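You operate a simulated robot arm through the tools that you are given. There is no shell and no other tool.

The job below is to be done with a simulated robot arm. You get a single attempt, and the scene is never put back.

JOB
Top the hopper up to MAX from the pail that the job card names.
Fine: its lid goes on the lid rest; the other pails stay shut; leave the pump in the pail, clip open, lever up.

It is judged by the outcome, as a careful person would: the job done as asked, and still so three seconds after it is handed in. It fails if anything else is knocked over, pushed out of place, dropped, spilled or broken. A push-on lid holds only when it is set on centred and level and pressed home; a screw cap is set on level and turned clockwise until tight.

ROBOT AND FRAMES
A 7-joint arm with a fingered hand, fixed in place. Base frame: the origin is at the foot of the arm, x ahead of it, y to its left, z up; the work surface is at about z = 0.4. Readings come in m, rad, newtons and seconds.
With the tool pointing down near the work surface it reaches from about 0.1 to 0.72 m from the base axis. Its first joint turns from -2.897 to 2.897 rad. Payload 4.9 kg.
The tool frame sits at the grasp point between the pads (the TCP): z along the fingers, y along the line on which they close. The tips reach 0.032 m beyond it. Largest opening 0.192 m; the body of the gripper starts 0.089 m behind the TCP. The gripper is a hand of 3 fingers: y runs from the thumb to the fingers, the wrist lies at [0, 0, -0.267] in the tool frame, and closing takes about 1.5 s.
Orientation is that of the tool frame in the base frame, as a unit quaternion [x, y, z, w]. With the fingers straight down and closing along the base's y, the tool's x points along the base's -x, its y along +y and its z along -z.

CONTROLS
- The arm moves only by the tool arm_command. Its argument "motion" is a list of rows, each a list of 6 numbers: the shift along the tool's x, y, z in units of 100 mm (1.0 is 100 mm), then the turn, a rotation vector about the tool's x, y, z in units of 45 degrees (1.0 is 45 degrees). In form: [[dx, dy, dz, ax, ay, az], ...]. A call has 1 to 20 rows; each row is the pose to reach, as a shift and turn from the pose commanded when the call began, along the tool's axes at that moment. "gripper" is the finger opening in m, from 0 to 0.192, set as the call begins (left out, the last holds). A call with a number of a shift or a turn outside -1 to 1 is refused whole. A row lasts 0.2 s, in which the tool goes at most 0.05 m and 0.15 rad; a call with a longer step from one row to the next is refused whole, and so is a gripper value outside its range. Where a pose cannot be reached the arm comes as near as it can. A force on the tool above 50 N (or 10 N above the force at the start of the call, whichever is more), or a blocked arm, ends the call early, and 0.2 s more pass. The fingers move at their own pace (about 0.153 m/s each) and stop on an object; they squeeze with about 33 N. The grip force told is the motor's: it shows also when the fingers shut on nothing. Time passes only in rows, and 0.2 s behind the last, so rows that repeat a pose let the fingers close. It gives the time, the measured TCP pose, the force on the tool (base axes), the opening and the grip force at its end, in the units of the frame above (readings bear some noise), with the torque about the TCP (base axes, N m) and any sound that the robot's microphone picked up.
- Cameras (640 x 400 px; columns grow to the right, rows downward): "scene" is fixed at [0.0687, -0.4933, 1.5986]; the picture's right is [0.80, -0.60, 0.00], its down [-0.39, -0.52, -0.76] and it looks along [0.45, 0.61, -0.65] (base axes); focal length 303 px, centre (320, 200). "wrist" rides on the gripper at [0.08, -0.046, -0.113] in the tool frame; the picture's right is [0.50, 0.87, 0.00], its down [-0.67, 0.39, -0.63] and it looks along [-0.55, 0.32, 0.78] (tool axes); focal length 226 px, centre (320, 200). There is no depth. A picture from a camera that has moved, and an enlarged one, comes with that camera's place and axes in the base frame and with its lens. The place of the scene camera against the robot may be out by one fixed shift of up to 0.025 m in any direction.
- grab_frame(camera): a new picture of that camera. No time passes.
- curl_fingers(finger1, finger2, thumb_bend): sets how far each is bent, from 0 (flat) to 1 (curled in); at 0.3 the hand is open as for a grip, at 0.7 the pads meet at the TCP. One left out holds its place. A second passes; each finger stops where it meets its share of the squeeze, and holds until it gets a number again. A gripper value or a shape takes the hand back. It gives what a move gives, with no picture; readings hold the bend of each and the force on the fingers (four entries, about 0 where the hand has none), thumb and palm.
- preshape(shape): the hand has 3 fingers and takes this shape, open, in about a second: jaw (thumb against the fingers, like two jaws); tri (thumb and two fingers); tip (a fingertip pinch); poke (one finger out to press); point (the index stretched); flat (the hand flat); cup (the hand cupped); fist (a fist). The gripper value then closes the fingers along that shape, each until it touches; the sizes above hold for jaw. It gives what a move gives, with no picture.
- inspect(camera, box): a new picture of the part [left, top, right, bottom] of that camera's present view, enlarged. No time passes.
- job_done(): hands the job in; it is judged then, once.

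Places have to be worked out from the pictures, the camera data and where the tool is seen. Open the gripper and draw the arm clear of the work before you hand the job in, unless the task says otherwise.

The tools are called after "Request:" by a JSON object that holds its "method" and its "body". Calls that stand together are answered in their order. arm_command: Moves the arm, as the interface text tells. Its arguments: {"type":"object","properties":{"motion":{"type":"array","items":{"type":"array","items":{"type":"number"}}},"gripper":{"type":"number"}},"required":["motion"]} The other tools are called the same way: preshape (shape) gives the hand a shape; curl_fingers (finger1, finger2, thumb_bend) moves the fingers one by one; grab_frame (camera) takes a picture; inspect (camera, box) takes an enlarged picture of a part of a camera's view; job_done () hands the job in.

At the start:

```text
clock: 0.0
tool_pos: [0.3987, 0.276, 1.2963]
tcp_rot: [0.0, 1.0, 0.0, 0.0]
ft_force: [0.7, -0.2, 0.1]
torque: [-0.03, 0.02, 0.01]
opening: 0.192
grip_force: 0.0
shape: jaw
bend: [0.3, 0.3, 0.3]
finger forces: [0.1, 0.0, 0.1, 0.0, 0.1, 0.1]
```

scene: 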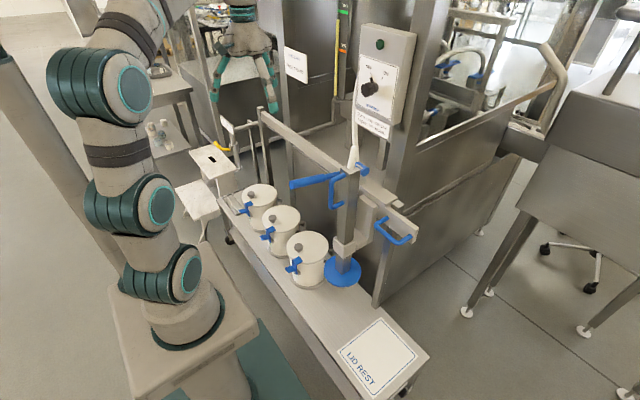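
wrist: 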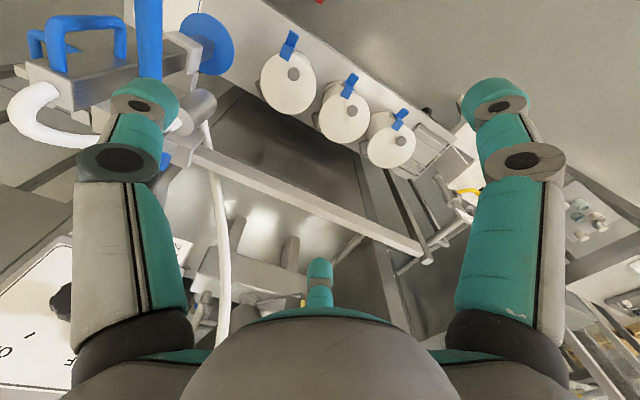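

I'll begin by inspecting the scene: the job card, pump, hopper scale, switch box, and pails.

Request:
{"method": "inspect", "body": {"camera": "scene", "box": [260, 0, 440, 112]}}

Request:
{"method": "inspect", "body": {"camera": "scene", "box": [220, 170, 420, 295]}}

Request:
{"method": "inspect", "body": {"camera": "scene", "box": [270, 90, 430, 190]}}

Request:
{"method": "inspect", "body": {"camera": "scene", "box": [270, 30, 320, 90]}}

Request:
{"method": "inspect", "body": {"camera": "scene", "box": [340, 20, 420, 150]}}

Request:
{"method": "inspect", "body": {"camera": "wrist", "box": [0, 0, 440, 275]}}

```text
3.56 times, centred on (350, 56) of scene
camera zoom: at [0.0687, -0.4933, 1.5986], right [0.8, -0.6, 0.0], down [-0.39, -0.52, -0.76], along [0.45, 0.61, -0.65], focal length 1077 px, centre (213, 712)
```

zoom: 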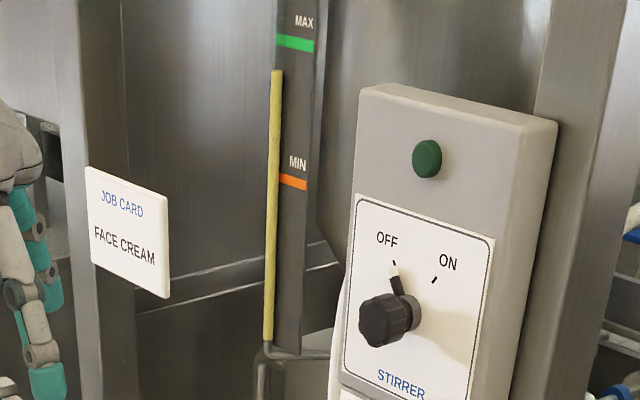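

```text
3.20 times, centred on (320, 232) of scene
camera zoom: at [0.0687, -0.4933, 1.5986], right [0.8, -0.6, 0.0], down [-0.39, -0.52, -0.76], along [0.45, 0.61, -0.65], focal length 970 px, centre (320, 96)
```

zoom: 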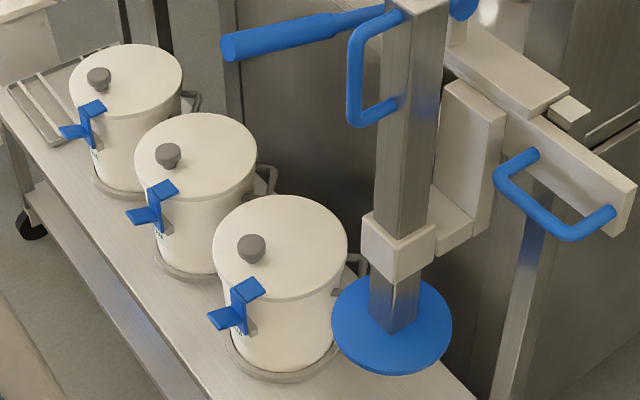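

```text
4.00 times, centred on (350, 140) of scene
camera zoom: at [0.0687, -0.4933, 1.5986], right [0.8, -0.6, 0.0], down [-0.39, -0.52, -0.76], along [0.45, 0.61, -0.65], focal length 1212 px, centre (200, 440)
```

zoom: 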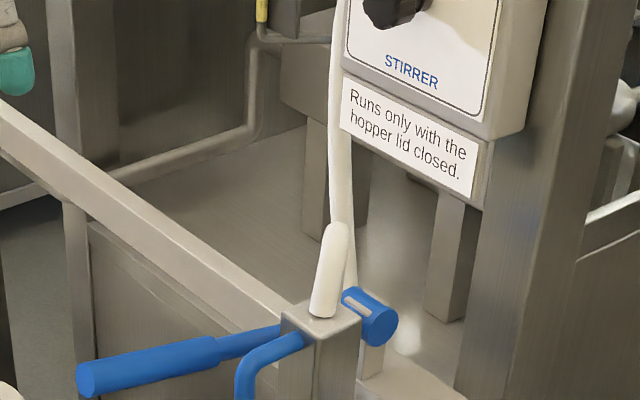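

```text
6.67 times, centred on (295, 60) of scene
camera zoom: at [0.0687, -0.4933, 1.5986], right [0.8, -0.6, 0.0], down [-0.39, -0.52, -0.76], along [0.45, 0.61, -0.65], focal length 2020 px, centre (487, 1133)
```

zoom: 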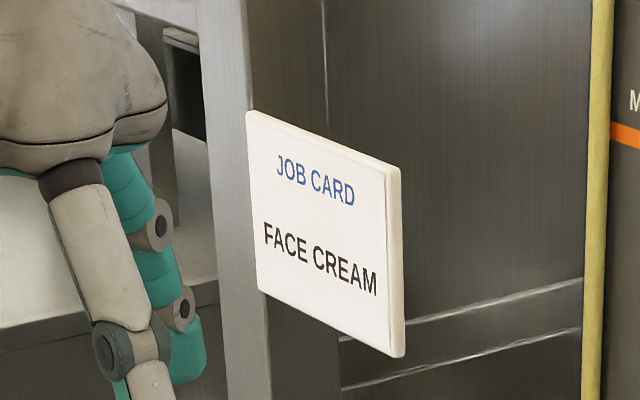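

```text
3.08 times, centred on (380, 85) of scene
camera zoom: at [0.0687, -0.4933, 1.5986], right [0.8, -0.6, 0.0], down [-0.39, -0.52, -0.76], along [0.45, 0.61, -0.65], focal length 932 px, centre (135, 554)
```

zoom: 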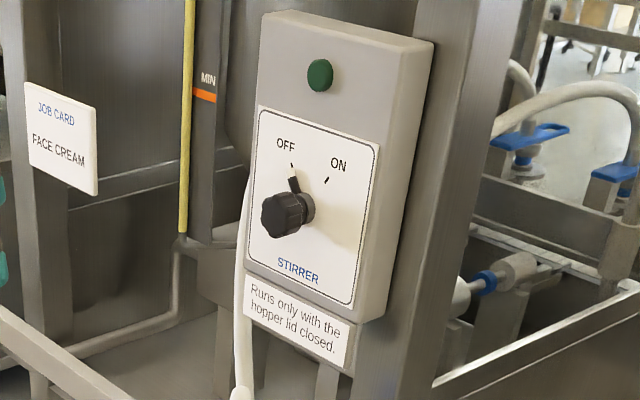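

```text
1.45 times, centred on (220, 138) of wrist
camera zoom: at [0.3191, 0.2308, 1.4086], right [-0.5, 0.87, 0.0], down [0.67, 0.39, 0.63], along [0.55, 0.32, -0.78], focal length 329 px, centre (466, 291)
```

zoom: 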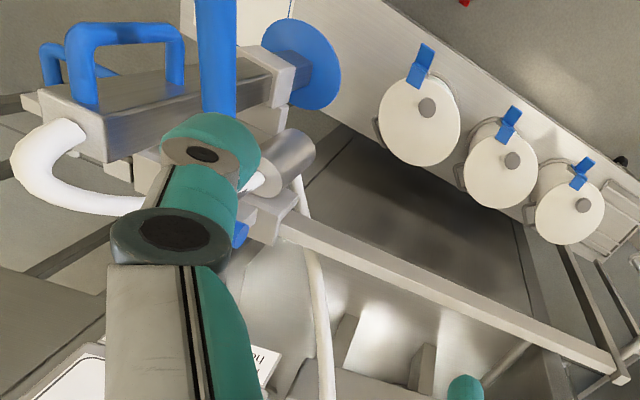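

The card names FACE CREAM; the labels sit below the blue latches on the pails. Zooming in on those to try to read them.

Request:
{"method": "inspect", "body": {"camera": "scene", "box": [282, 250, 322, 285]}}

Request:
{"method": "inspect", "body": {"camera": "scene", "box": [256, 220, 296, 255]}}

Request:
{"method": "inspect", "body": {"camera": "scene", "box": [232, 195, 272, 230]}}

Request:
{"method": "inspect", "body": {"camera": "scene", "box": [170, 100, 290, 220]}}

Request:
{"method": "inspect", "body": {"camera": "scene", "box": [280, 150, 420, 290]}}

Request:
{"method": "inspect", "body": {"camera": "wrist", "box": [220, 0, 480, 180]}}

```text
11.43 times, centred on (302, 268) of scene
camera zoom: at [0.0687, -0.4933, 1.5986], right [0.8, -0.6, 0.0], down [-0.39, -0.52, -0.76], along [0.45, 0.61, -0.65], focal length 3463 px, centre (526, -571)
```

zoom: 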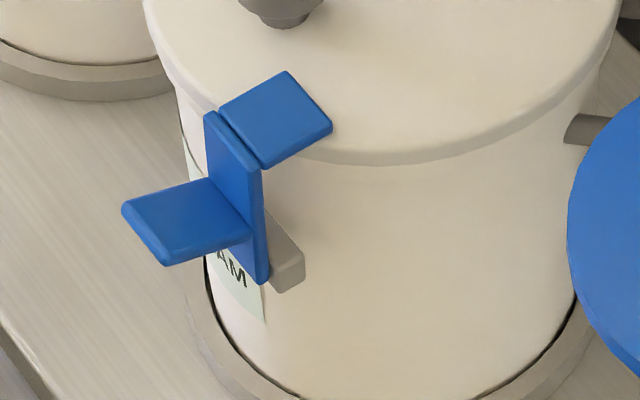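

```text
11.43 times, centred on (276, 238) of scene
camera zoom: at [0.0687, -0.4933, 1.5986], right [0.8, -0.6, 0.0], down [-0.39, -0.52, -0.76], along [0.45, 0.61, -0.65], focal length 3463 px, centre (823, -229)
```

zoom: 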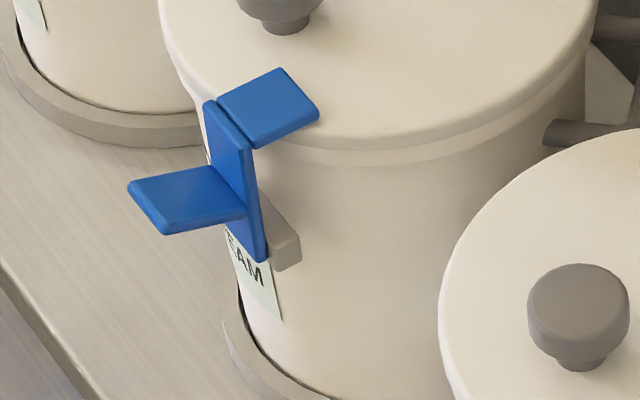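

```text
11.43 times, centred on (252, 212) of scene
camera zoom: at [0.0687, -0.4933, 1.5986], right [0.8, -0.6, 0.0], down [-0.39, -0.52, -0.76], along [0.45, 0.61, -0.65], focal length 3463 px, centre (1097, 57)
```

zoom: 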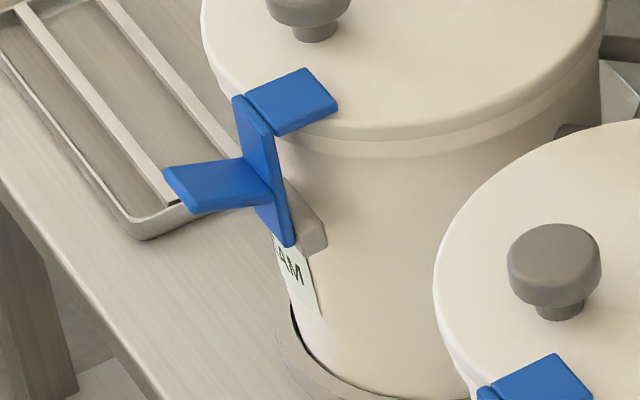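

```text
3.33 times, centred on (230, 160) of scene
camera zoom: at [0.0687, -0.4933, 1.5986], right [0.8, -0.6, 0.0], down [-0.39, -0.52, -0.76], along [0.45, 0.61, -0.65], focal length 1010 px, centre (620, 333)
```

zoom: 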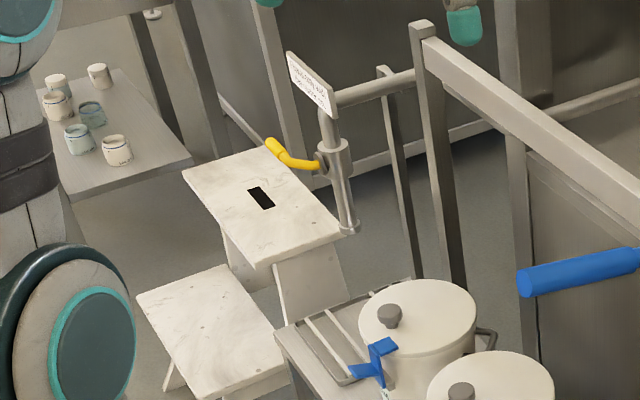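

```text
2.86 times, centred on (350, 220) of scene
camera zoom: at [0.0687, -0.4933, 1.5986], right [0.8, -0.6, 0.0], down [-0.39, -0.52, -0.76], along [0.45, 0.61, -0.65], focal length 866 px, centre (234, 143)
```

zoom: 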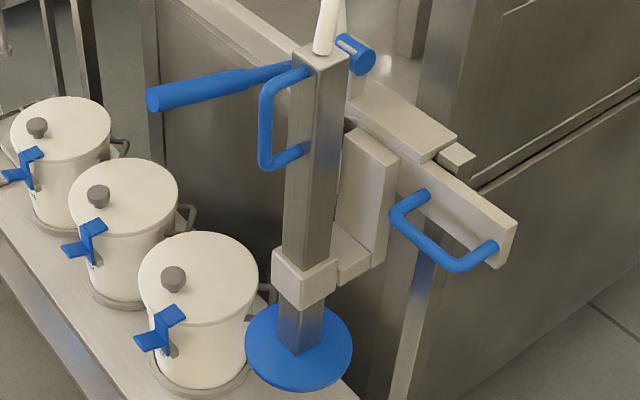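

```text
2.22 times, centred on (350, 90) of wrist
camera zoom: at [0.3191, 0.2308, 1.4086], right [-0.5, 0.87, 0.0], down [0.67, 0.39, 0.63], along [0.55, 0.32, -0.78], focal length 502 px, centre (253, 444)
```

zoom: 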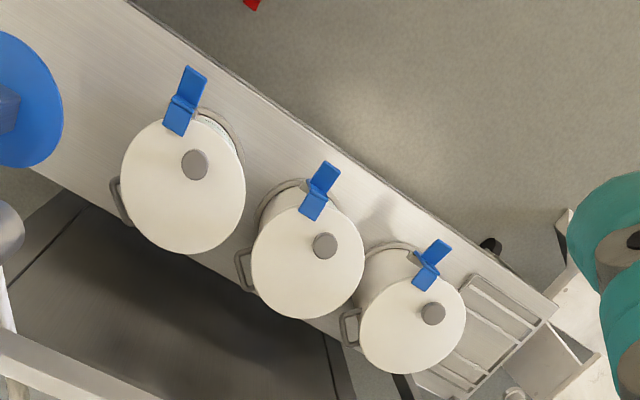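

All three labels end in "...AM", so I need a better angle. First, a closer look at the carriage, clip, and the sign in the rear.

Request:
{"method": "inspect", "body": {"camera": "scene", "box": [320, 155, 420, 255]}}

Request:
{"method": "inspect", "body": {"camera": "scene", "box": [245, 105, 295, 145]}}

Request:
{"method": "inspect", "body": {"camera": "wrist", "box": [0, 0, 240, 180]}}

Request:
{"method": "inspect", "body": {"camera": "wrist", "box": [160, 140, 440, 300]}}

Request:
{"method": "inspect", "body": {"camera": "scene", "box": [330, 0, 345, 60]}}

```text
4.00 times, centred on (370, 205) of scene
camera zoom: at [0.0687, -0.4933, 1.5986], right [0.8, -0.6, 0.0], down [-0.39, -0.52, -0.76], along [0.45, 0.61, -0.65], focal length 1212 px, centre (120, 180)
```

zoom: 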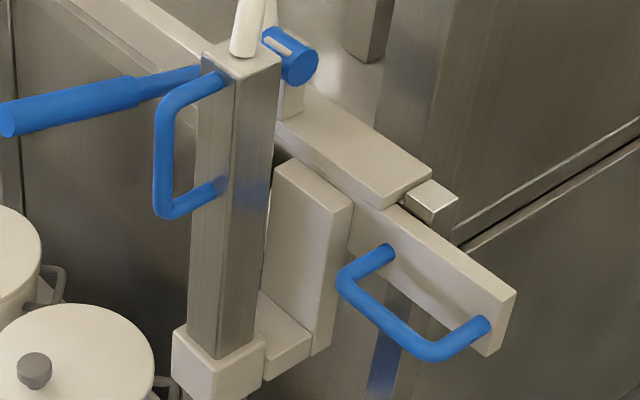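

```text
10.00 times, centred on (270, 125) of scene
camera zoom: at [0.0687, -0.4933, 1.5986], right [0.8, -0.6, 0.0], down [-0.39, -0.52, -0.76], along [0.45, 0.61, -0.65], focal length 3030 px, centre (820, 950)
```

zoom: 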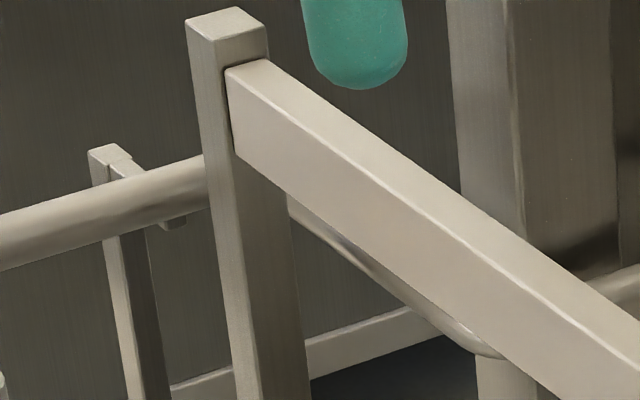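

```text
2.22 times, centred on (120, 90) of wrist
camera zoom: at [0.3191, 0.2308, 1.4086], right [-0.5, 0.87, 0.0], down [0.67, 0.39, 0.63], along [0.55, 0.32, -0.78], focal length 502 px, centre (764, 444)
```

zoom: 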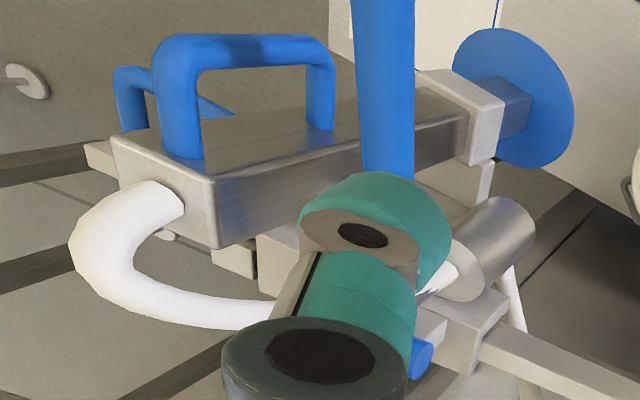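

```text
2.29 times, centred on (300, 220) of wrist
camera zoom: at [0.3191, 0.2308, 1.4086], right [-0.5, 0.87, 0.0], down [0.67, 0.39, 0.63], along [0.55, 0.32, -0.78], focal length 517 px, centre (366, 154)
```

zoom: 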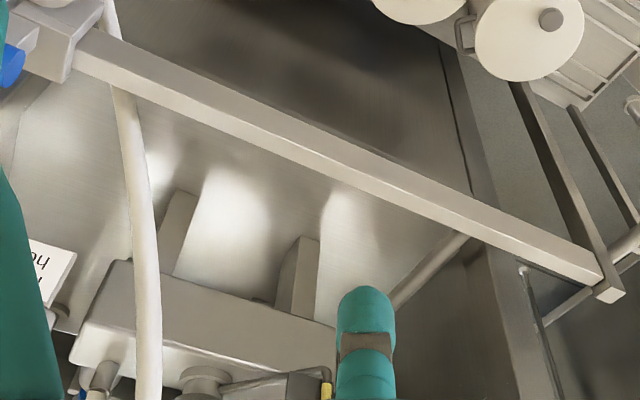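

```text
6.67 times, centred on (338, 30) of scene
camera zoom: at [0.0687, -0.4933, 1.5986], right [0.8, -0.6, 0.0], down [-0.39, -0.52, -0.76], along [0.45, 0.61, -0.65], focal length 2020 px, centre (203, 1333)
```

zoom: 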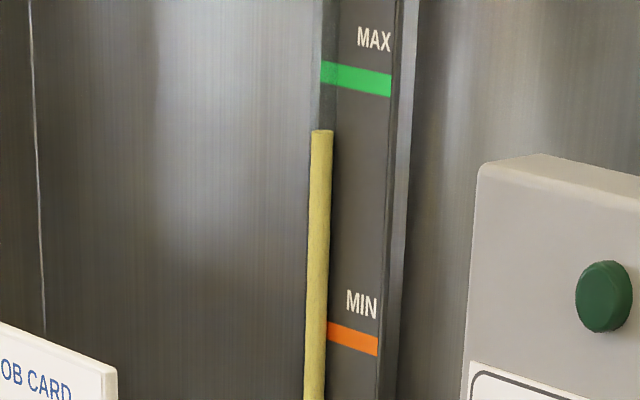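

The pump is on a horizontal rail above the pails, with the plate near (0.52, 0.0, 0.68) and the pail lids near z≈0.61. I'll bring the arm down in front of the pails and tilt it so the wrist camera looks at the labels.

Request:
{"method": "arm_command", "body": {"motion": [[0.35, 0, 0.3, 0, 0, 0], [0.7, 0, 0.6, 0, 0, 0], [1, 0, 1, 0, 0, 0]]}}

Request:
{"method": "arm_command", "body": {"motion": [[0.2, 0, 0.35, 0, 0, 0], [0.4, 0, 0.7, 0, 0, 0], [0.5, 0, 1, 0, 0, 0]]}}

Request:
{"method": "arm_command", "body": {"motion": [[0, 0, 0.35, 0, -0.16, 0], [0, 0, 0.7, 0, -0.32, 0], [0, 0, 1, 0, -0.48, 0]]}}

Request:
{"method": "grab_frame", "body": {"camera": "wrist"}}

```text
clock: 0.8
tool_pos: [0.299, 0.2754, 1.197]
tcp_rot: [0.0, 1.0, 0.0, 0.0]
ft_force: [-0.5, -0.3, -0.8]
torque: [0.0, -0.02, -0.03]
opening: 0.1916
grip_force: 0.2
shape: jaw
bend: [0.3, 0.3, 0.3]
finger forces: [0.0, 0.0, 0.0, 0.1, 0.1, 0.0]
```

```text
clock: 1.6
tool_pos: [0.2484, 0.2751, 1.0967]
tcp_rot: [0.0, 1.0, 0.001, 0.0]
ft_force: [0.4, -0.1, -0.2]
torque: [0.0, -0.03, -0.01]
opening: 0.192
grip_force: 0.1
shape: jaw
bend: [0.3, 0.3, 0.3]
finger forces: [0.1, 0.0, 0.1, 0.0, 0.0, 0.1]
```

```text
clock: 2.4
tool_pos: [0.2493, 0.2752, 0.9979]
tcp_rot: [0.0, 0.982, 0.001, 0.188]
ft_force: [-0.6, -0.6, -0.1]
torque: [0.03, 0.01, -0.01]
opening: 0.1918
grip_force: 0.0
shape: jaw
bend: [0.3, 0.3, 0.3]
finger forces: [0.0, 0.0, 0.0, 0.0, 0.0, 0.0]
```

```text
taken
camera wrist: at [0.1344, 0.2297, 1.0727], right [-0.47, 0.87, -0.18], down [0.39, 0.39, 0.84], along [0.79, 0.32, -0.52], focal length 226 px, centre (320, 200)
```

wrist: 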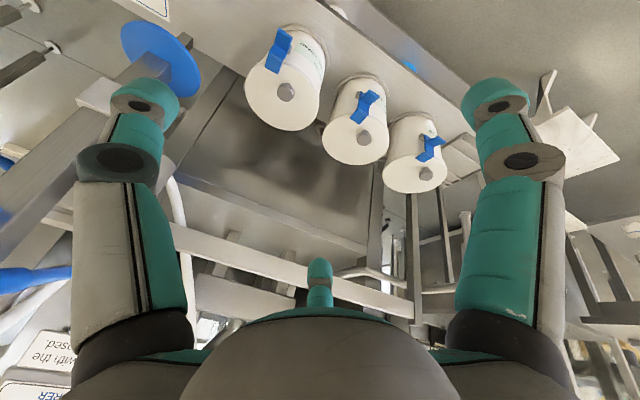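

The camera tilts well; the labels are becoming visible. Zooming in on the three pails.

Request:
{"method": "inspect", "body": {"camera": "wrist", "box": [240, 15, 340, 85]}}

Request:
{"method": "inspect", "body": {"camera": "wrist", "box": [320, 65, 460, 160]}}

```text
5.71 times, centred on (290, 50) of wrist
camera zoom: at [0.1344, 0.2297, 1.0727], right [-0.47, 0.87, -0.18], down [0.39, 0.39, 0.84], along [0.79, 0.32, -0.52], focal length 1292 px, centre (491, 1057)
```

zoom: 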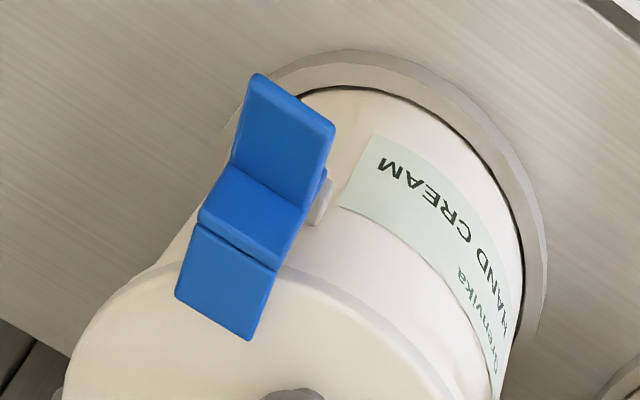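

```text
4.21 times, centred on (390, 112) of wrist
camera zoom: at [0.1344, 0.2297, 1.0727], right [-0.47, 0.87, -0.18], down [0.39, 0.39, 0.84], along [0.79, 0.32, -0.52], focal length 952 px, centre (25, 568)
```

zoom: 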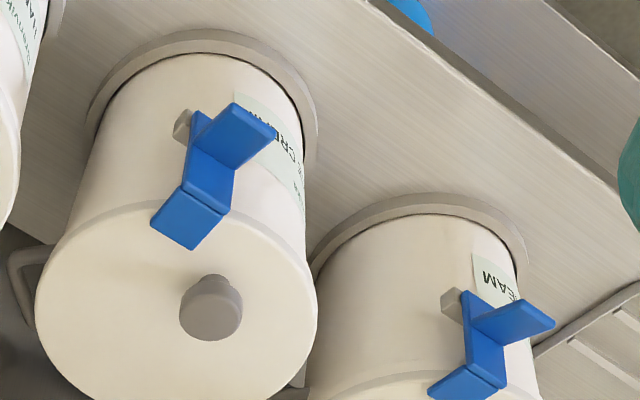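

Nearest pail is HAND CREAM. I'll lower further, shift toward +y, and tilt more to read the other two.

Request:
{"method": "arm_command", "body": {"motion": [[0.12, 0.3, 0.31, 0, -0.15, 0], [0.25, 0.6, 0.62, 0, -0.3, 0], [0.37, 1, 0.93, 0, -0.45, 0]]}}

Request:
{"method": "grab_frame", "body": {"camera": "wrist"}}

Request:
{"method": "inspect", "body": {"camera": "wrist", "box": [240, 40, 400, 140]}}

```text
refused: row 3 steps farther than a row can; nothing moved
```

```text
taken
camera wrist: at [0.1344, 0.2297, 1.0727], right [-0.47, 0.87, -0.18], down [0.39, 0.39, 0.84], along [0.79, 0.32, -0.52], focal length 226 px, centre (320, 200)
```

wrist: 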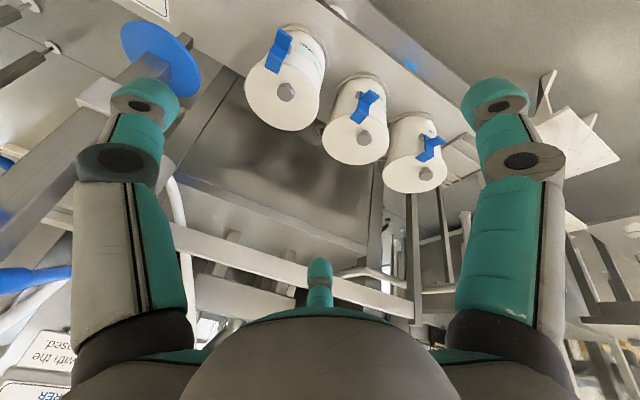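

```text
4.00 times, centred on (320, 90) of wrist
camera zoom: at [0.1344, 0.2297, 1.0727], right [-0.47, 0.87, -0.18], down [0.39, 0.39, 0.84], along [0.79, 0.32, -0.52], focal length 904 px, centre (320, 640)
```

zoom: 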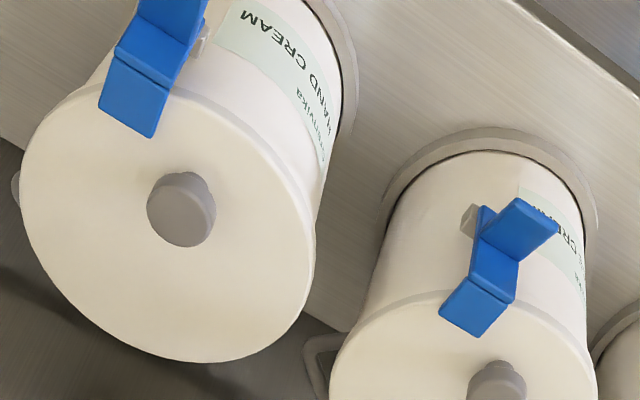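

The step was too long; I'll repeat with finer rows (5 rows).

Request:
{"method": "arm_command", "body": {"motion": [[0.08, 0.2, 0.19, 0, -0.1, 0], [0.15, 0.4, 0.37, 0, -0.2, 0], [0.22, 0.6, 0.56, 0, -0.3, 0], [0.3, 0.8, 0.75, 0, -0.4, 0], [0.37, 1, 0.93, 0, -0.45, 0]]}}

Request:
{"method": "grab_frame", "body": {"camera": "wrist"}}

Request:
{"method": "inspect", "body": {"camera": "wrist", "box": [200, 30, 400, 155]}}

```text
clock: 3.6
tool_pos: [0.25, 0.3767, 0.8958]
tcp_rot: [-0.001, 0.934, 0.0, 0.358]
ft_force: [0.1, 0.6, -0.6]
torque: [0.01, -0.03, -0.03]
opening: 0.1917
grip_force: 0.1
shape: jaw
bend: [0.3, 0.3, 0.3]
finger forces: [0.0, 0.0, 0.0, 0.0, 0.1, 0.1]
```

```text
taken
camera wrist: at [0.1149, 0.3305, 0.9255], right [-0.37, 0.87, -0.33], down [0.08, 0.39, 0.92], along [0.92, 0.32, -0.21], focal length 226 px, centre (320, 200)
```

wrist: 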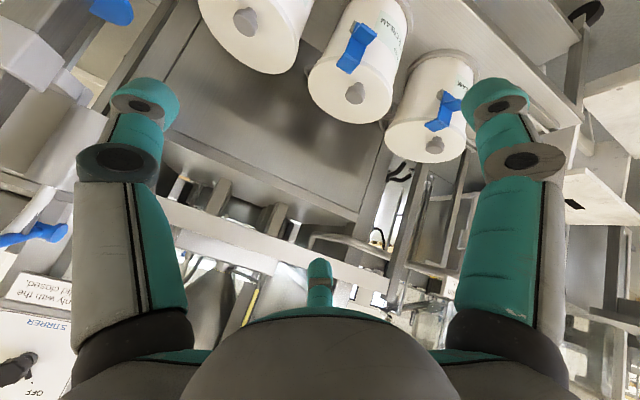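

```text
3.20 times, centred on (300, 92) of wrist
camera zoom: at [0.1149, 0.3305, 0.9255], right [-0.37, 0.87, -0.33], down [0.08, 0.39, 0.92], along [0.92, 0.32, -0.21], focal length 723 px, centre (384, 544)
```

zoom: 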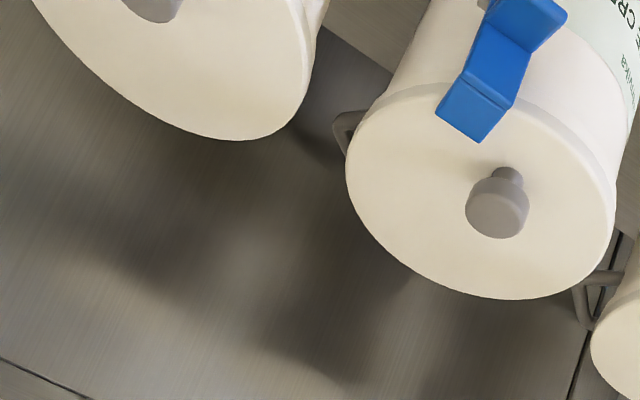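

Request:
{"method": "inspect", "body": {"camera": "wrist", "box": [340, 0, 420, 50]}}

Request:
{"method": "inspect", "body": {"camera": "wrist", "box": [420, 40, 500, 130]}}

```text
8.00 times, centred on (380, 25) of wrist
camera zoom: at [0.1149, 0.3305, 0.9255], right [-0.37, 0.87, -0.33], down [0.08, 0.39, 0.92], along [0.92, 0.32, -0.21], focal length 1808 px, centre (-160, 1600)
```

zoom: 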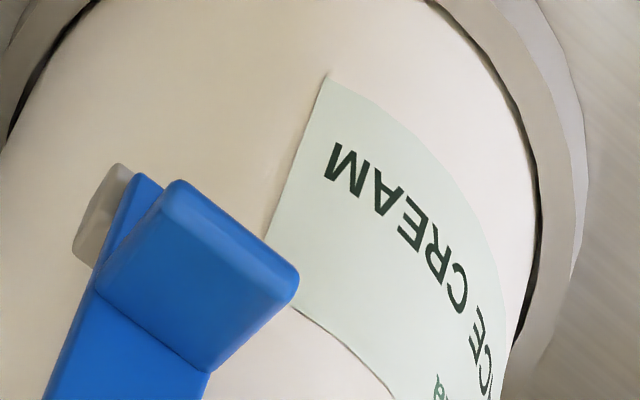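

```text
4.44 times, centred on (460, 85) of wrist
camera zoom: at [0.1149, 0.3305, 0.9255], right [-0.37, 0.87, -0.33], down [0.08, 0.39, 0.92], along [0.92, 0.32, -0.21], focal length 1005 px, centre (-302, 711)
```

zoom: 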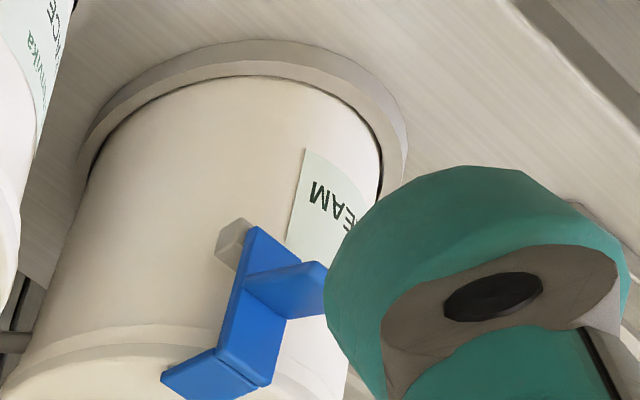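

Pail 2 reads "…CE CREAM" (FACE CREAM); the lid centre works out near (0.515, 0.447, 0.59) and the knob near (0.484, 0.454, 0.62). I'll check pail 3 as well and look at the latch of pail 2 more closely.

Request:
{"method": "arm_command", "body": {"motion": [[-0.02, 0.1, 0.18, 0, 0.1, 0], [-0.05, 0.2, 0.37, 0, 0.2, 0], [-0.08, 0.3, 0.55, 0, 0.3, 0], [-0.1, 0.4, 0.73, 0, 0.4, 0], [-0.12, 0.5, 0.91, 0, 0.5, 0]]}}

Request:
{"method": "grab_frame", "body": {"camera": "wrist"}}

Request:
{"method": "inspect", "body": {"camera": "wrist", "box": [200, 0, 360, 100]}}

Request:
{"method": "inspect", "body": {"camera": "wrist", "box": [340, 0, 500, 100]}}

Request:
{"method": "grab_frame", "body": {"camera": "scene"}}

```text
clock: 4.8
tool_pos: [0.3185, 0.4266, 0.8367]
tcp_rot: [0.0, 0.986, 0.0, 0.168]
ft_force: [0.1, -0.4, 0.0]
torque: [-0.01, 0.04, 0.01]
opening: 0.1919
grip_force: 0.0
shape: jaw
bend: [0.3, 0.3, 0.3]
finger forces: [0.0, 0.0, 0.0, 0.0, 0.1, 0.1]
```

```text
taken
camera wrist: at [0.2063, 0.3805, 0.9166], right [-0.47, 0.87, -0.16], down [0.42, 0.39, 0.82], along [0.77, 0.32, -0.55], focal length 226 px, centre (320, 200)
```

wrist: 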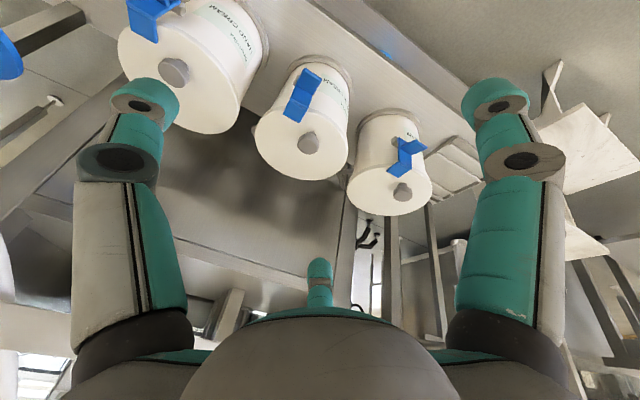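

```text
4.00 times, centred on (280, 50) of wrist
camera zoom: at [0.2063, 0.3805, 0.9166], right [-0.47, 0.87, -0.16], down [0.42, 0.39, 0.82], along [0.77, 0.32, -0.55], focal length 904 px, centre (480, 800)
```

zoom: 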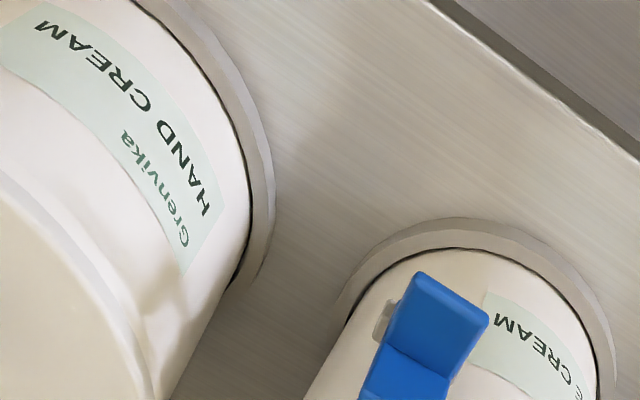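

```text
4.00 times, centred on (420, 50) of wrist
camera zoom: at [0.2063, 0.3805, 0.9166], right [-0.47, 0.87, -0.16], down [0.42, 0.39, 0.82], along [0.77, 0.32, -0.55], focal length 904 px, centre (-80, 800)
```

zoom: 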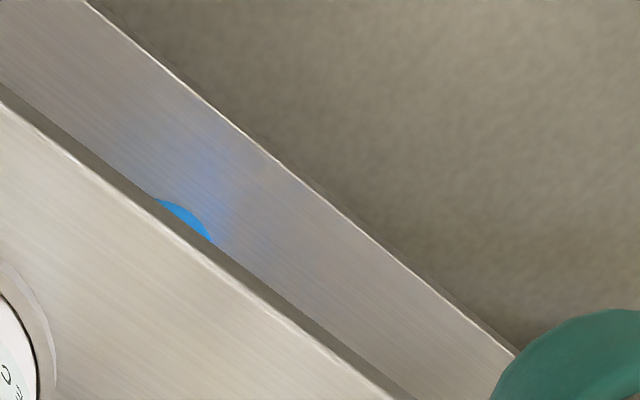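

```text
taken
```

scene: 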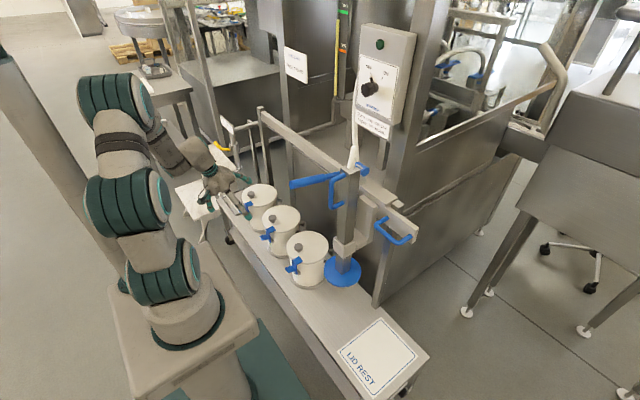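

Request:
{"method": "inspect", "body": {"camera": "wrist", "box": [240, 45, 400, 145]}}

Request:
{"method": "inspect", "body": {"camera": "wrist", "box": [340, 100, 500, 200]}}

```text
4.00 times, centred on (320, 95) of wrist
camera zoom: at [0.2063, 0.3805, 0.9166], right [-0.47, 0.87, -0.16], down [0.42, 0.39, 0.82], along [0.77, 0.32, -0.55], focal length 904 px, centre (320, 620)
```

zoom: 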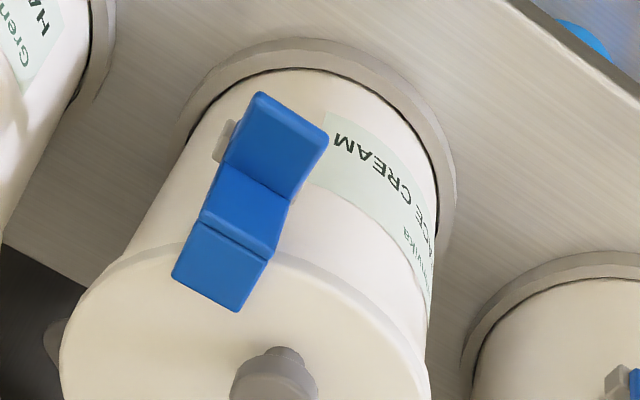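

```text
4.00 times, centred on (420, 150) of wrist
camera zoom: at [0.2063, 0.3805, 0.9166], right [-0.47, 0.87, -0.16], down [0.42, 0.39, 0.82], along [0.77, 0.32, -0.55], focal length 904 px, centre (-80, 400)
```

zoom: 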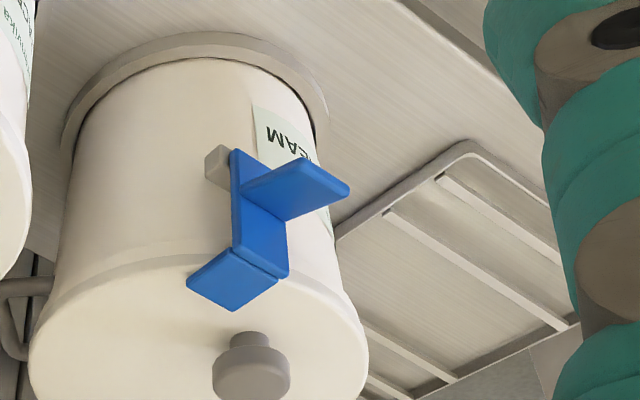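

Pail 2 is confirmed as FACE CREAM ("ACE CREAM" readable). Its latch tab end is near (0.392, 0.407, 0.576). I'll move to vertical above it for a cleaner look.

Request:
{"method": "arm_command", "body": {"motion": [[-0.1, 0.05, 0, 0, 0.15, 0], [-0.2, 0.1, 0, 0, 0.3, 0], [-0.25, 0.15, 0, 0, 0.43, 0]]}}

Request:
{"method": "grab_frame", "body": {"camera": "wrist"}}

Request:
{"method": "inspect", "body": {"camera": "wrist", "box": [200, 40, 400, 165]}}

```text
clock: 5.6
tool_pos: [0.3417, 0.4422, 0.845]
tcp_rot: [-0.001, 1.0, -0.001, -0.001]
ft_force: [0.0, 0.5, 0.3]
torque: [-0.02, 0.05, 0.02]
opening: 0.1918
grip_force: 0.2
shape: jaw
bend: [0.3, 0.3, 0.3]
finger forces: [0.0, 0.0, 0.1, 0.0, 0.0, 0.1]
```

```text
taken
camera wrist: at [0.2625, 0.3963, 0.9568], right [-0.5, 0.87, 0.0], down [0.67, 0.39, 0.63], along [0.55, 0.32, -0.78], focal length 226 px, centre (320, 200)
```

wrist: 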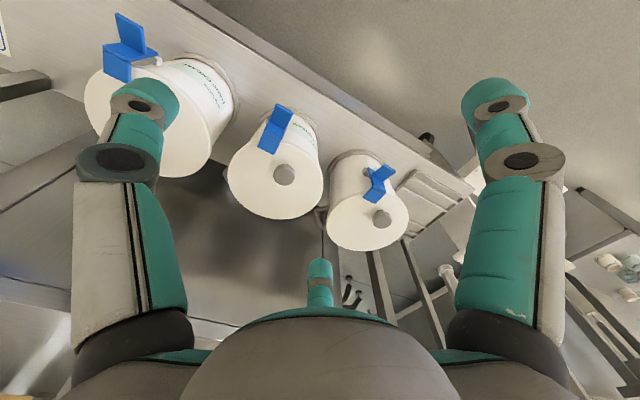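

```text
3.20 times, centred on (300, 102) of wrist
camera zoom: at [0.2625, 0.3963, 0.9568], right [-0.5, 0.87, 0.0], down [0.67, 0.39, 0.63], along [0.55, 0.32, -0.78], focal length 723 px, centre (384, 512)
```

zoom: 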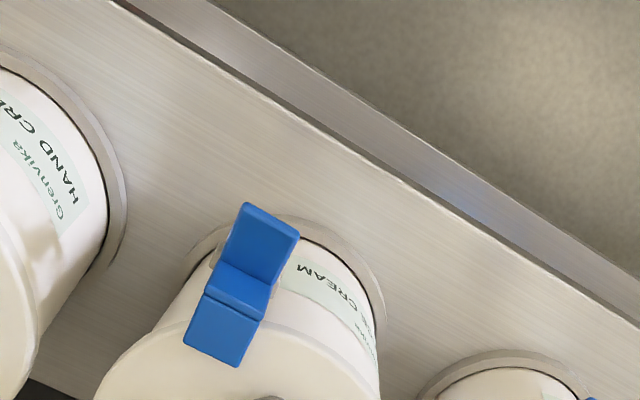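

Latch tab end confirmed near (0.393, 0.407, 0.576), oriented along x; hinge at the lower grey block, so pressing the outward tab down should swing it open. I'll try the "poke" shape at this safe height and see where the finger sits.

Request:
{"method": "preshape", "body": {"shape": "poke"}}

Request:
{"method": "grab_frame", "body": {"camera": "wrist"}}

Request:
{"method": "inspect", "body": {"camera": "scene", "box": [160, 110, 320, 250]}}

```text
clock: 6.5
tool_pos: [0.3412, 0.4416, 0.8446]
tcp_rot: [0.0, 1.0, 0.001, 0.0]
ft_force: [0.4, 0.0, -0.4]
torque: [0.02, 0.02, 0.03]
opening: 0.0001
grip_force: 0.0
shape: poke
bend: [1.0, 1.0, 0.91]
finger forces: [0.1, 0.0, 0.0, 0.1, 0.0, 0.0]
```

```text
taken
camera wrist: at [0.2621, 0.3963, 0.9569], right [-0.5, 0.87, 0.0], down [0.67, 0.39, 0.63], along [0.55, 0.32, -0.78], focal length 226 px, centre (320, 200)
```

wrist: 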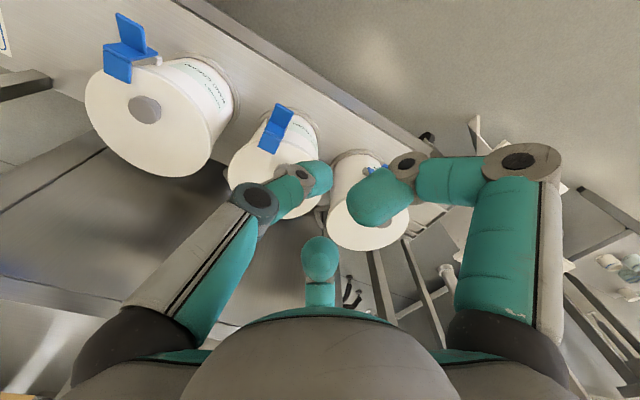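

```text
2.86 times, centred on (240, 180) of scene
camera zoom: at [0.0687, -0.4933, 1.5986], right [0.8, -0.6, 0.0], down [-0.39, -0.52, -0.76], along [0.45, 0.61, -0.65], focal length 866 px, centre (549, 257)
```

zoom: 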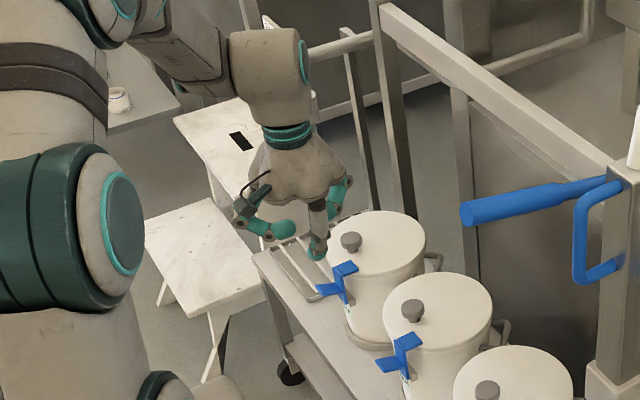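

The poke shape curls everything here; I'd rather use a single extended digit. I'll curl the two fingers and keep the thumb (on the −y side) moderately straight.

Request:
{"method": "curl_fingers", "body": {"finger1": 1.0, "finger2": 1.0, "thumb_bend": 0.6}}

Request:
{"method": "grab_frame", "body": {"camera": "wrist"}}

Request:
{"method": "inspect", "body": {"camera": "scene", "box": [190, 120, 290, 220]}}

```text
clock: 7.5
tool_pos: [0.3407, 0.4424, 0.8453]
tcp_rot: [-0.001, 1.0, 0.0, 0.0]
ft_force: [0.8, -0.4, -0.5]
torque: [-0.01, 0.02, 0.0]
opening: 0.0363
grip_force: 0.0
shape: fingers
bend: [0.98, 0.98, 0.6]
finger forces: [0.0, 0.1, 0.0, 0.1, 0.1, 0.1]
```

```text
taken
camera wrist: at [0.2622, 0.3964, 0.957], right [-0.5, 0.87, 0.0], down [0.67, 0.39, 0.63], along [0.55, 0.32, -0.78], focal length 226 px, centre (320, 200)
```

wrist: 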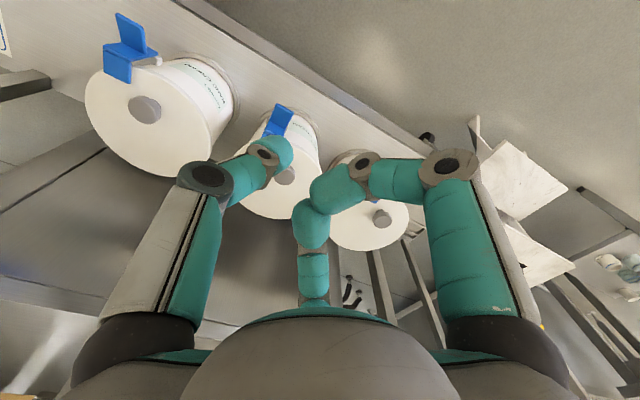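

```text
4.00 times, centred on (240, 170) of scene
camera zoom: at [0.0687, -0.4933, 1.5986], right [0.8, -0.6, 0.0], down [-0.39, -0.52, -0.76], along [0.45, 0.61, -0.65], focal length 1212 px, centre (640, 320)
```

zoom: 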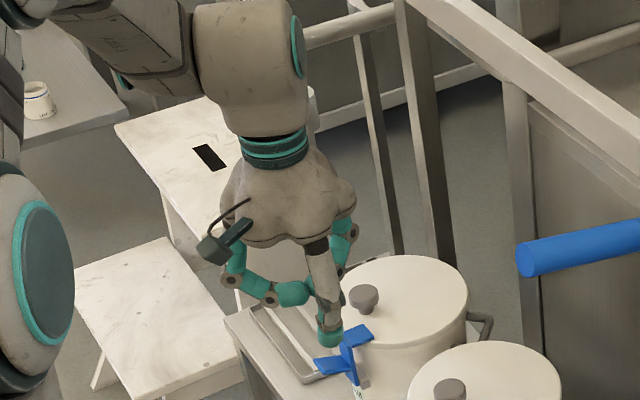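

The thumb is now the lowest digit, its tip about (0, −0.03, +0.04) in the tool frame. I'll turn the hand so the thumb is toward +x (fingers away from the pail) before pressing the tab.

Request:
{"method": "arm_command", "body": {"motion": [[0, 0, 0, 0, 0, -0.17], [0, 0, 0, 0, 0, -0.34], [0, 0, 0, 0, 0, -0.51], [0, 0, 0, 0, 0, -0.68], [0, 0, 0, 0, 0, -0.85], [0, 0, 0, 0, 0, -1]]}}

Request:
{"method": "arm_command", "body": {"motion": [[0, 0, 0, 0, 0, -0.17], [0, 0, 0, 0, 0, -0.34], [0, 0, 0, 0, 0, -0.51], [0, 0, 0, 0, 0, -0.68], [0, 0, 0, 0, 0, -0.85], [0, 0, 0, 0, 0, -1]]}}

Request:
{"method": "grab_frame", "body": {"camera": "wrist"}}

Request:
{"method": "grab_frame", "body": {"camera": "scene"}}

```text
clock: 8.9
tool_pos: [0.3406, 0.4417, 0.8444]
tcp_rot: [-0.385, 0.923, 0.001, 0.0]
ft_force: [-0.2, -0.1, -0.2]
torque: [-0.01, -0.04, -0.02]
opening: 0.0364
grip_force: 0.1
shape: fingers
bend: [0.98, 0.98, 0.6]
finger forces: [0.1, 0.0, 0.0, 0.1, 0.0, 0.0]
```

```text
clock: 10.3
tool_pos: [0.3409, 0.4412, 0.845]
tcp_rot: [0.708, -0.706, -0.001, 0.0]
ft_force: [0.4, 0.5, 1.3]
torque: [-0.02, 0.0, 0.02]
opening: 0.0363
grip_force: 0.1
shape: fingers
bend: [0.98, 0.98, 0.6]
finger forces: [0.0, 0.0, 0.1, 0.1, 0.0, 0.0]
```

```text
taken
camera wrist: at [0.3877, 0.3626, 0.9572], right [-0.86, -0.5, 0.0], down [-0.39, 0.67, 0.63], along [-0.32, 0.55, -0.78], focal length 226 px, centre (320, 200)
```

wrist: 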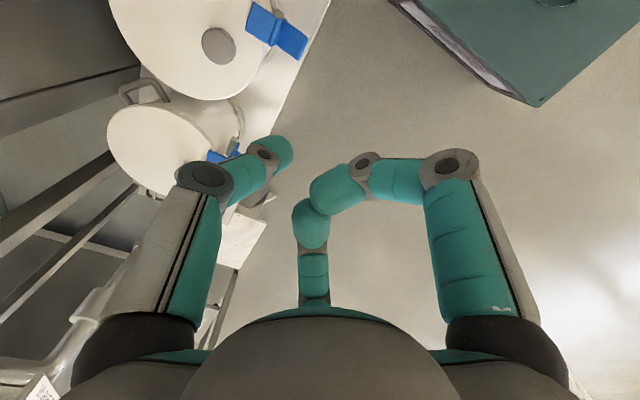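

```text
taken
```

scene: 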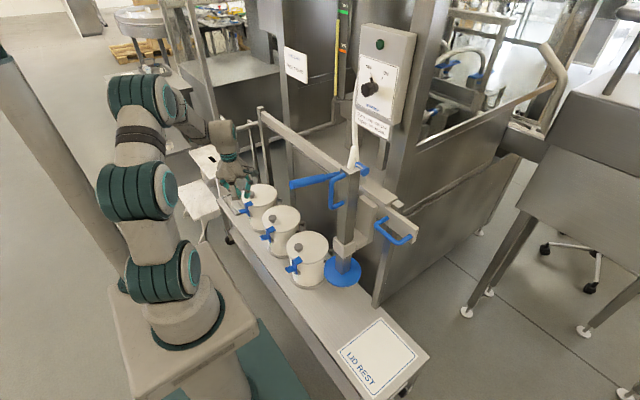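

View agrees on the latch position (tab end ≈ (0.392, 0.403)). Moving the thumb tip above the tab at (0.398, 0.406) and descending partway.

Request:
{"method": "arm_command", "body": {"motion": [[0.17, -0.13, 0.3, 0, 0, 0], [0.34, -0.27, 0.6, 0, 0, 0], [0.35, -0.27, 1, 0, 0, 0]]}}

Request:
{"method": "arm_command", "body": {"motion": [[0, 0, 0.3, 0, 0, 0], [0, 0, 0.6, 0, 0, 0], [0, 0, 0.8, 0, 0, 0]]}}

Request:
{"method": "grab_frame", "body": {"camera": "wrist"}}

Request:
{"method": "inspect", "body": {"camera": "scene", "box": [220, 170, 320, 270]}}

```text
clock: 11.1
tool_pos: [0.3693, 0.4084, 0.7455]
tcp_rot: [0.708, -0.707, 0.001, -0.002]
ft_force: [0.0, 0.2, 0.8]
torque: [-0.01, 0.04, -0.02]
opening: 0.0364
grip_force: 0.0
shape: fingers
bend: [0.98, 0.98, 0.6]
finger forces: [0.1, 0.0, 0.0, 0.0, 0.0, 0.1]
```

```text
clock: 11.9
tool_pos: [0.3679, 0.4074, 0.6651]
tcp_rot: [0.708, -0.707, 0.0, 0.0]
ft_force: [-0.4, 0.9, -0.2]
torque: [-0.03, -0.01, 0.02]
opening: 0.0364
grip_force: 0.1
shape: fingers
bend: [0.98, 0.98, 0.6]
finger forces: [0.0, 0.1, 0.0, 0.0, 0.1, 0.0]
```

```text
taken
camera wrist: at [0.4144, 0.328, 0.7777], right [-0.87, -0.5, 0.0], down [-0.39, 0.67, 0.63], along [-0.32, 0.55, -0.78], focal length 226 px, centre (320, 200)
```

wrist: 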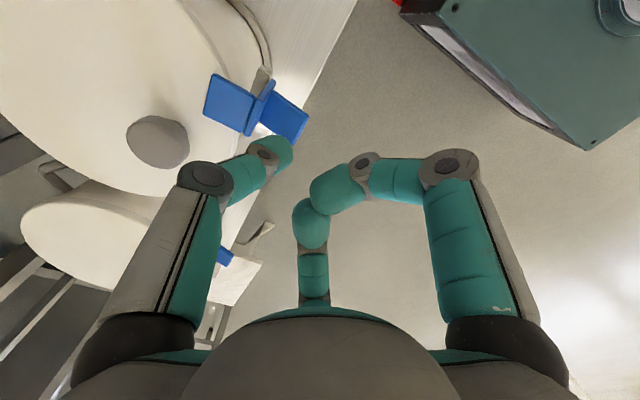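

```text
4.00 times, centred on (270, 220) of scene
camera zoom: at [0.0687, -0.4933, 1.5986], right [0.8, -0.6, 0.0], down [-0.39, -0.52, -0.76], along [0.45, 0.61, -0.65], focal length 1212 px, centre (520, 120)
```

zoom: 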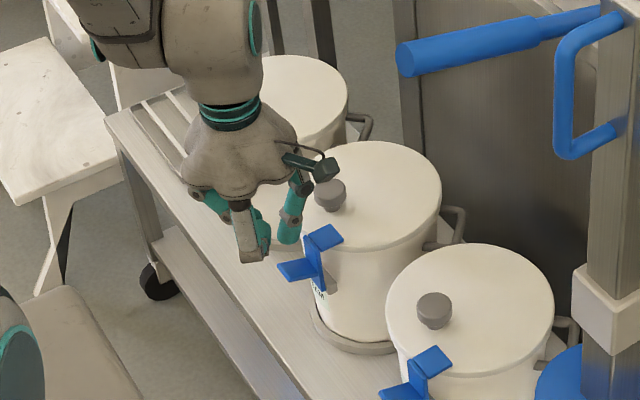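

The tab spans x≈0.389–0.424 at y≈0.405, directly below the thumb tip. Pressing down slowly now.

Request:
{"method": "arm_command", "body": {"motion": [[0, 0, 0.15, 0, 0, 0], [0, 0, 0.3, 0, 0, 0], [0, 0, 0.4, 0, 0, 0], [0, 0, 0.5, 0, 0, 0], [0, 0, 0.6, 0, 0, 0], [0, 0, 0.7, 0, 0, 0]]}}

Request:
{"method": "grab_frame", "body": {"camera": "wrist"}}

Request:
{"method": "inspect", "body": {"camera": "scene", "box": [220, 170, 320, 270]}}

```text
clock: 13.2
tool_pos: [0.3699, 0.4111, 0.6089]
tcp_rot: [0.709, -0.706, -0.001, -0.004]
ft_force: [-14.7, -7.2, 26.0]
torque: [-0.23, -0.53, -0.09]
opening: 0.0186
grip_force: 17.7
shape: fingers
bend: [0.98, 0.98, 0.68]
finger forces: [0.0, 0.1, 0.0, 0.1, 36.2, 0.0]
stopped in row 6: the force on the tool passed its limit at 53 N (the readings are from after the stop); the commanded pose is now the measured one
```

```text
taken
camera wrist: at [0.4161, 0.3308, 0.721], right [-0.86, -0.5, -0.01], down [-0.39, 0.67, 0.63], along [-0.31, 0.55, -0.77], focal length 226 px, centre (320, 200)
```

wrist: 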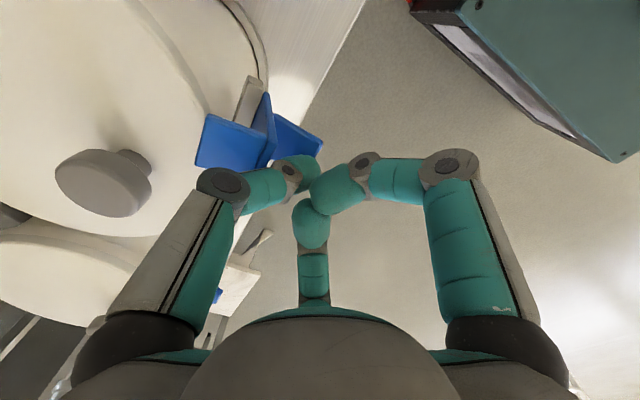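

```text
4.00 times, centred on (270, 220) of scene
camera zoom: at [0.0687, -0.4933, 1.5986], right [0.8, -0.6, 0.0], down [-0.39, -0.52, -0.76], along [0.45, 0.61, -0.65], focal length 1212 px, centre (520, 120)
```

zoom: 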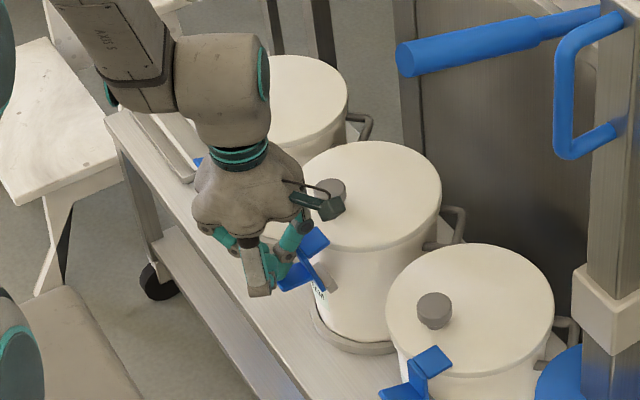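

The force limit was hit with the thumb deflecting; I can't see the latch opening yet. Zooming in to see whether it moved at all.

Request:
{"method": "inspect", "body": {"camera": "wrist", "box": [180, 60, 340, 200]}}

Request:
{"method": "inspect", "body": {"camera": "scene", "box": [270, 215, 310, 250]}}

```text
2.86 times, centred on (260, 130) of wrist
camera zoom: at [0.4161, 0.3308, 0.721], right [-0.86, -0.5, -0.01], down [-0.39, 0.67, 0.63], along [-0.31, 0.55, -0.77], focal length 646 px, centre (491, 400)
```

zoom: 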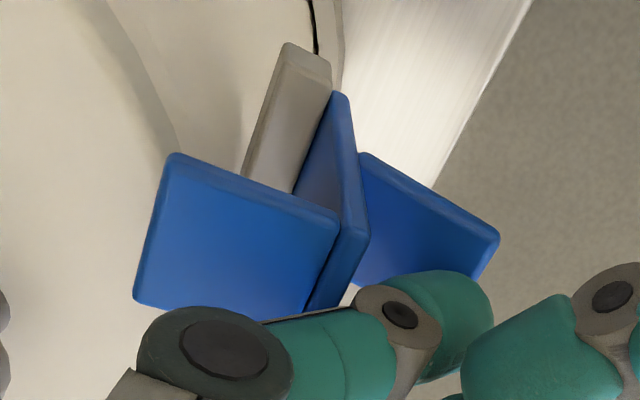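

```text
11.43 times, centred on (290, 232) of scene
camera zoom: at [0.0687, -0.4933, 1.5986], right [0.8, -0.6, 0.0], down [-0.39, -0.52, -0.76], along [0.45, 0.61, -0.65], focal length 3463 px, centre (663, -171)
```

zoom: 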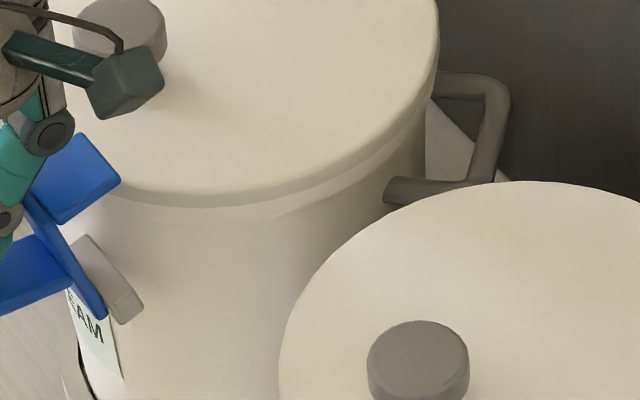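

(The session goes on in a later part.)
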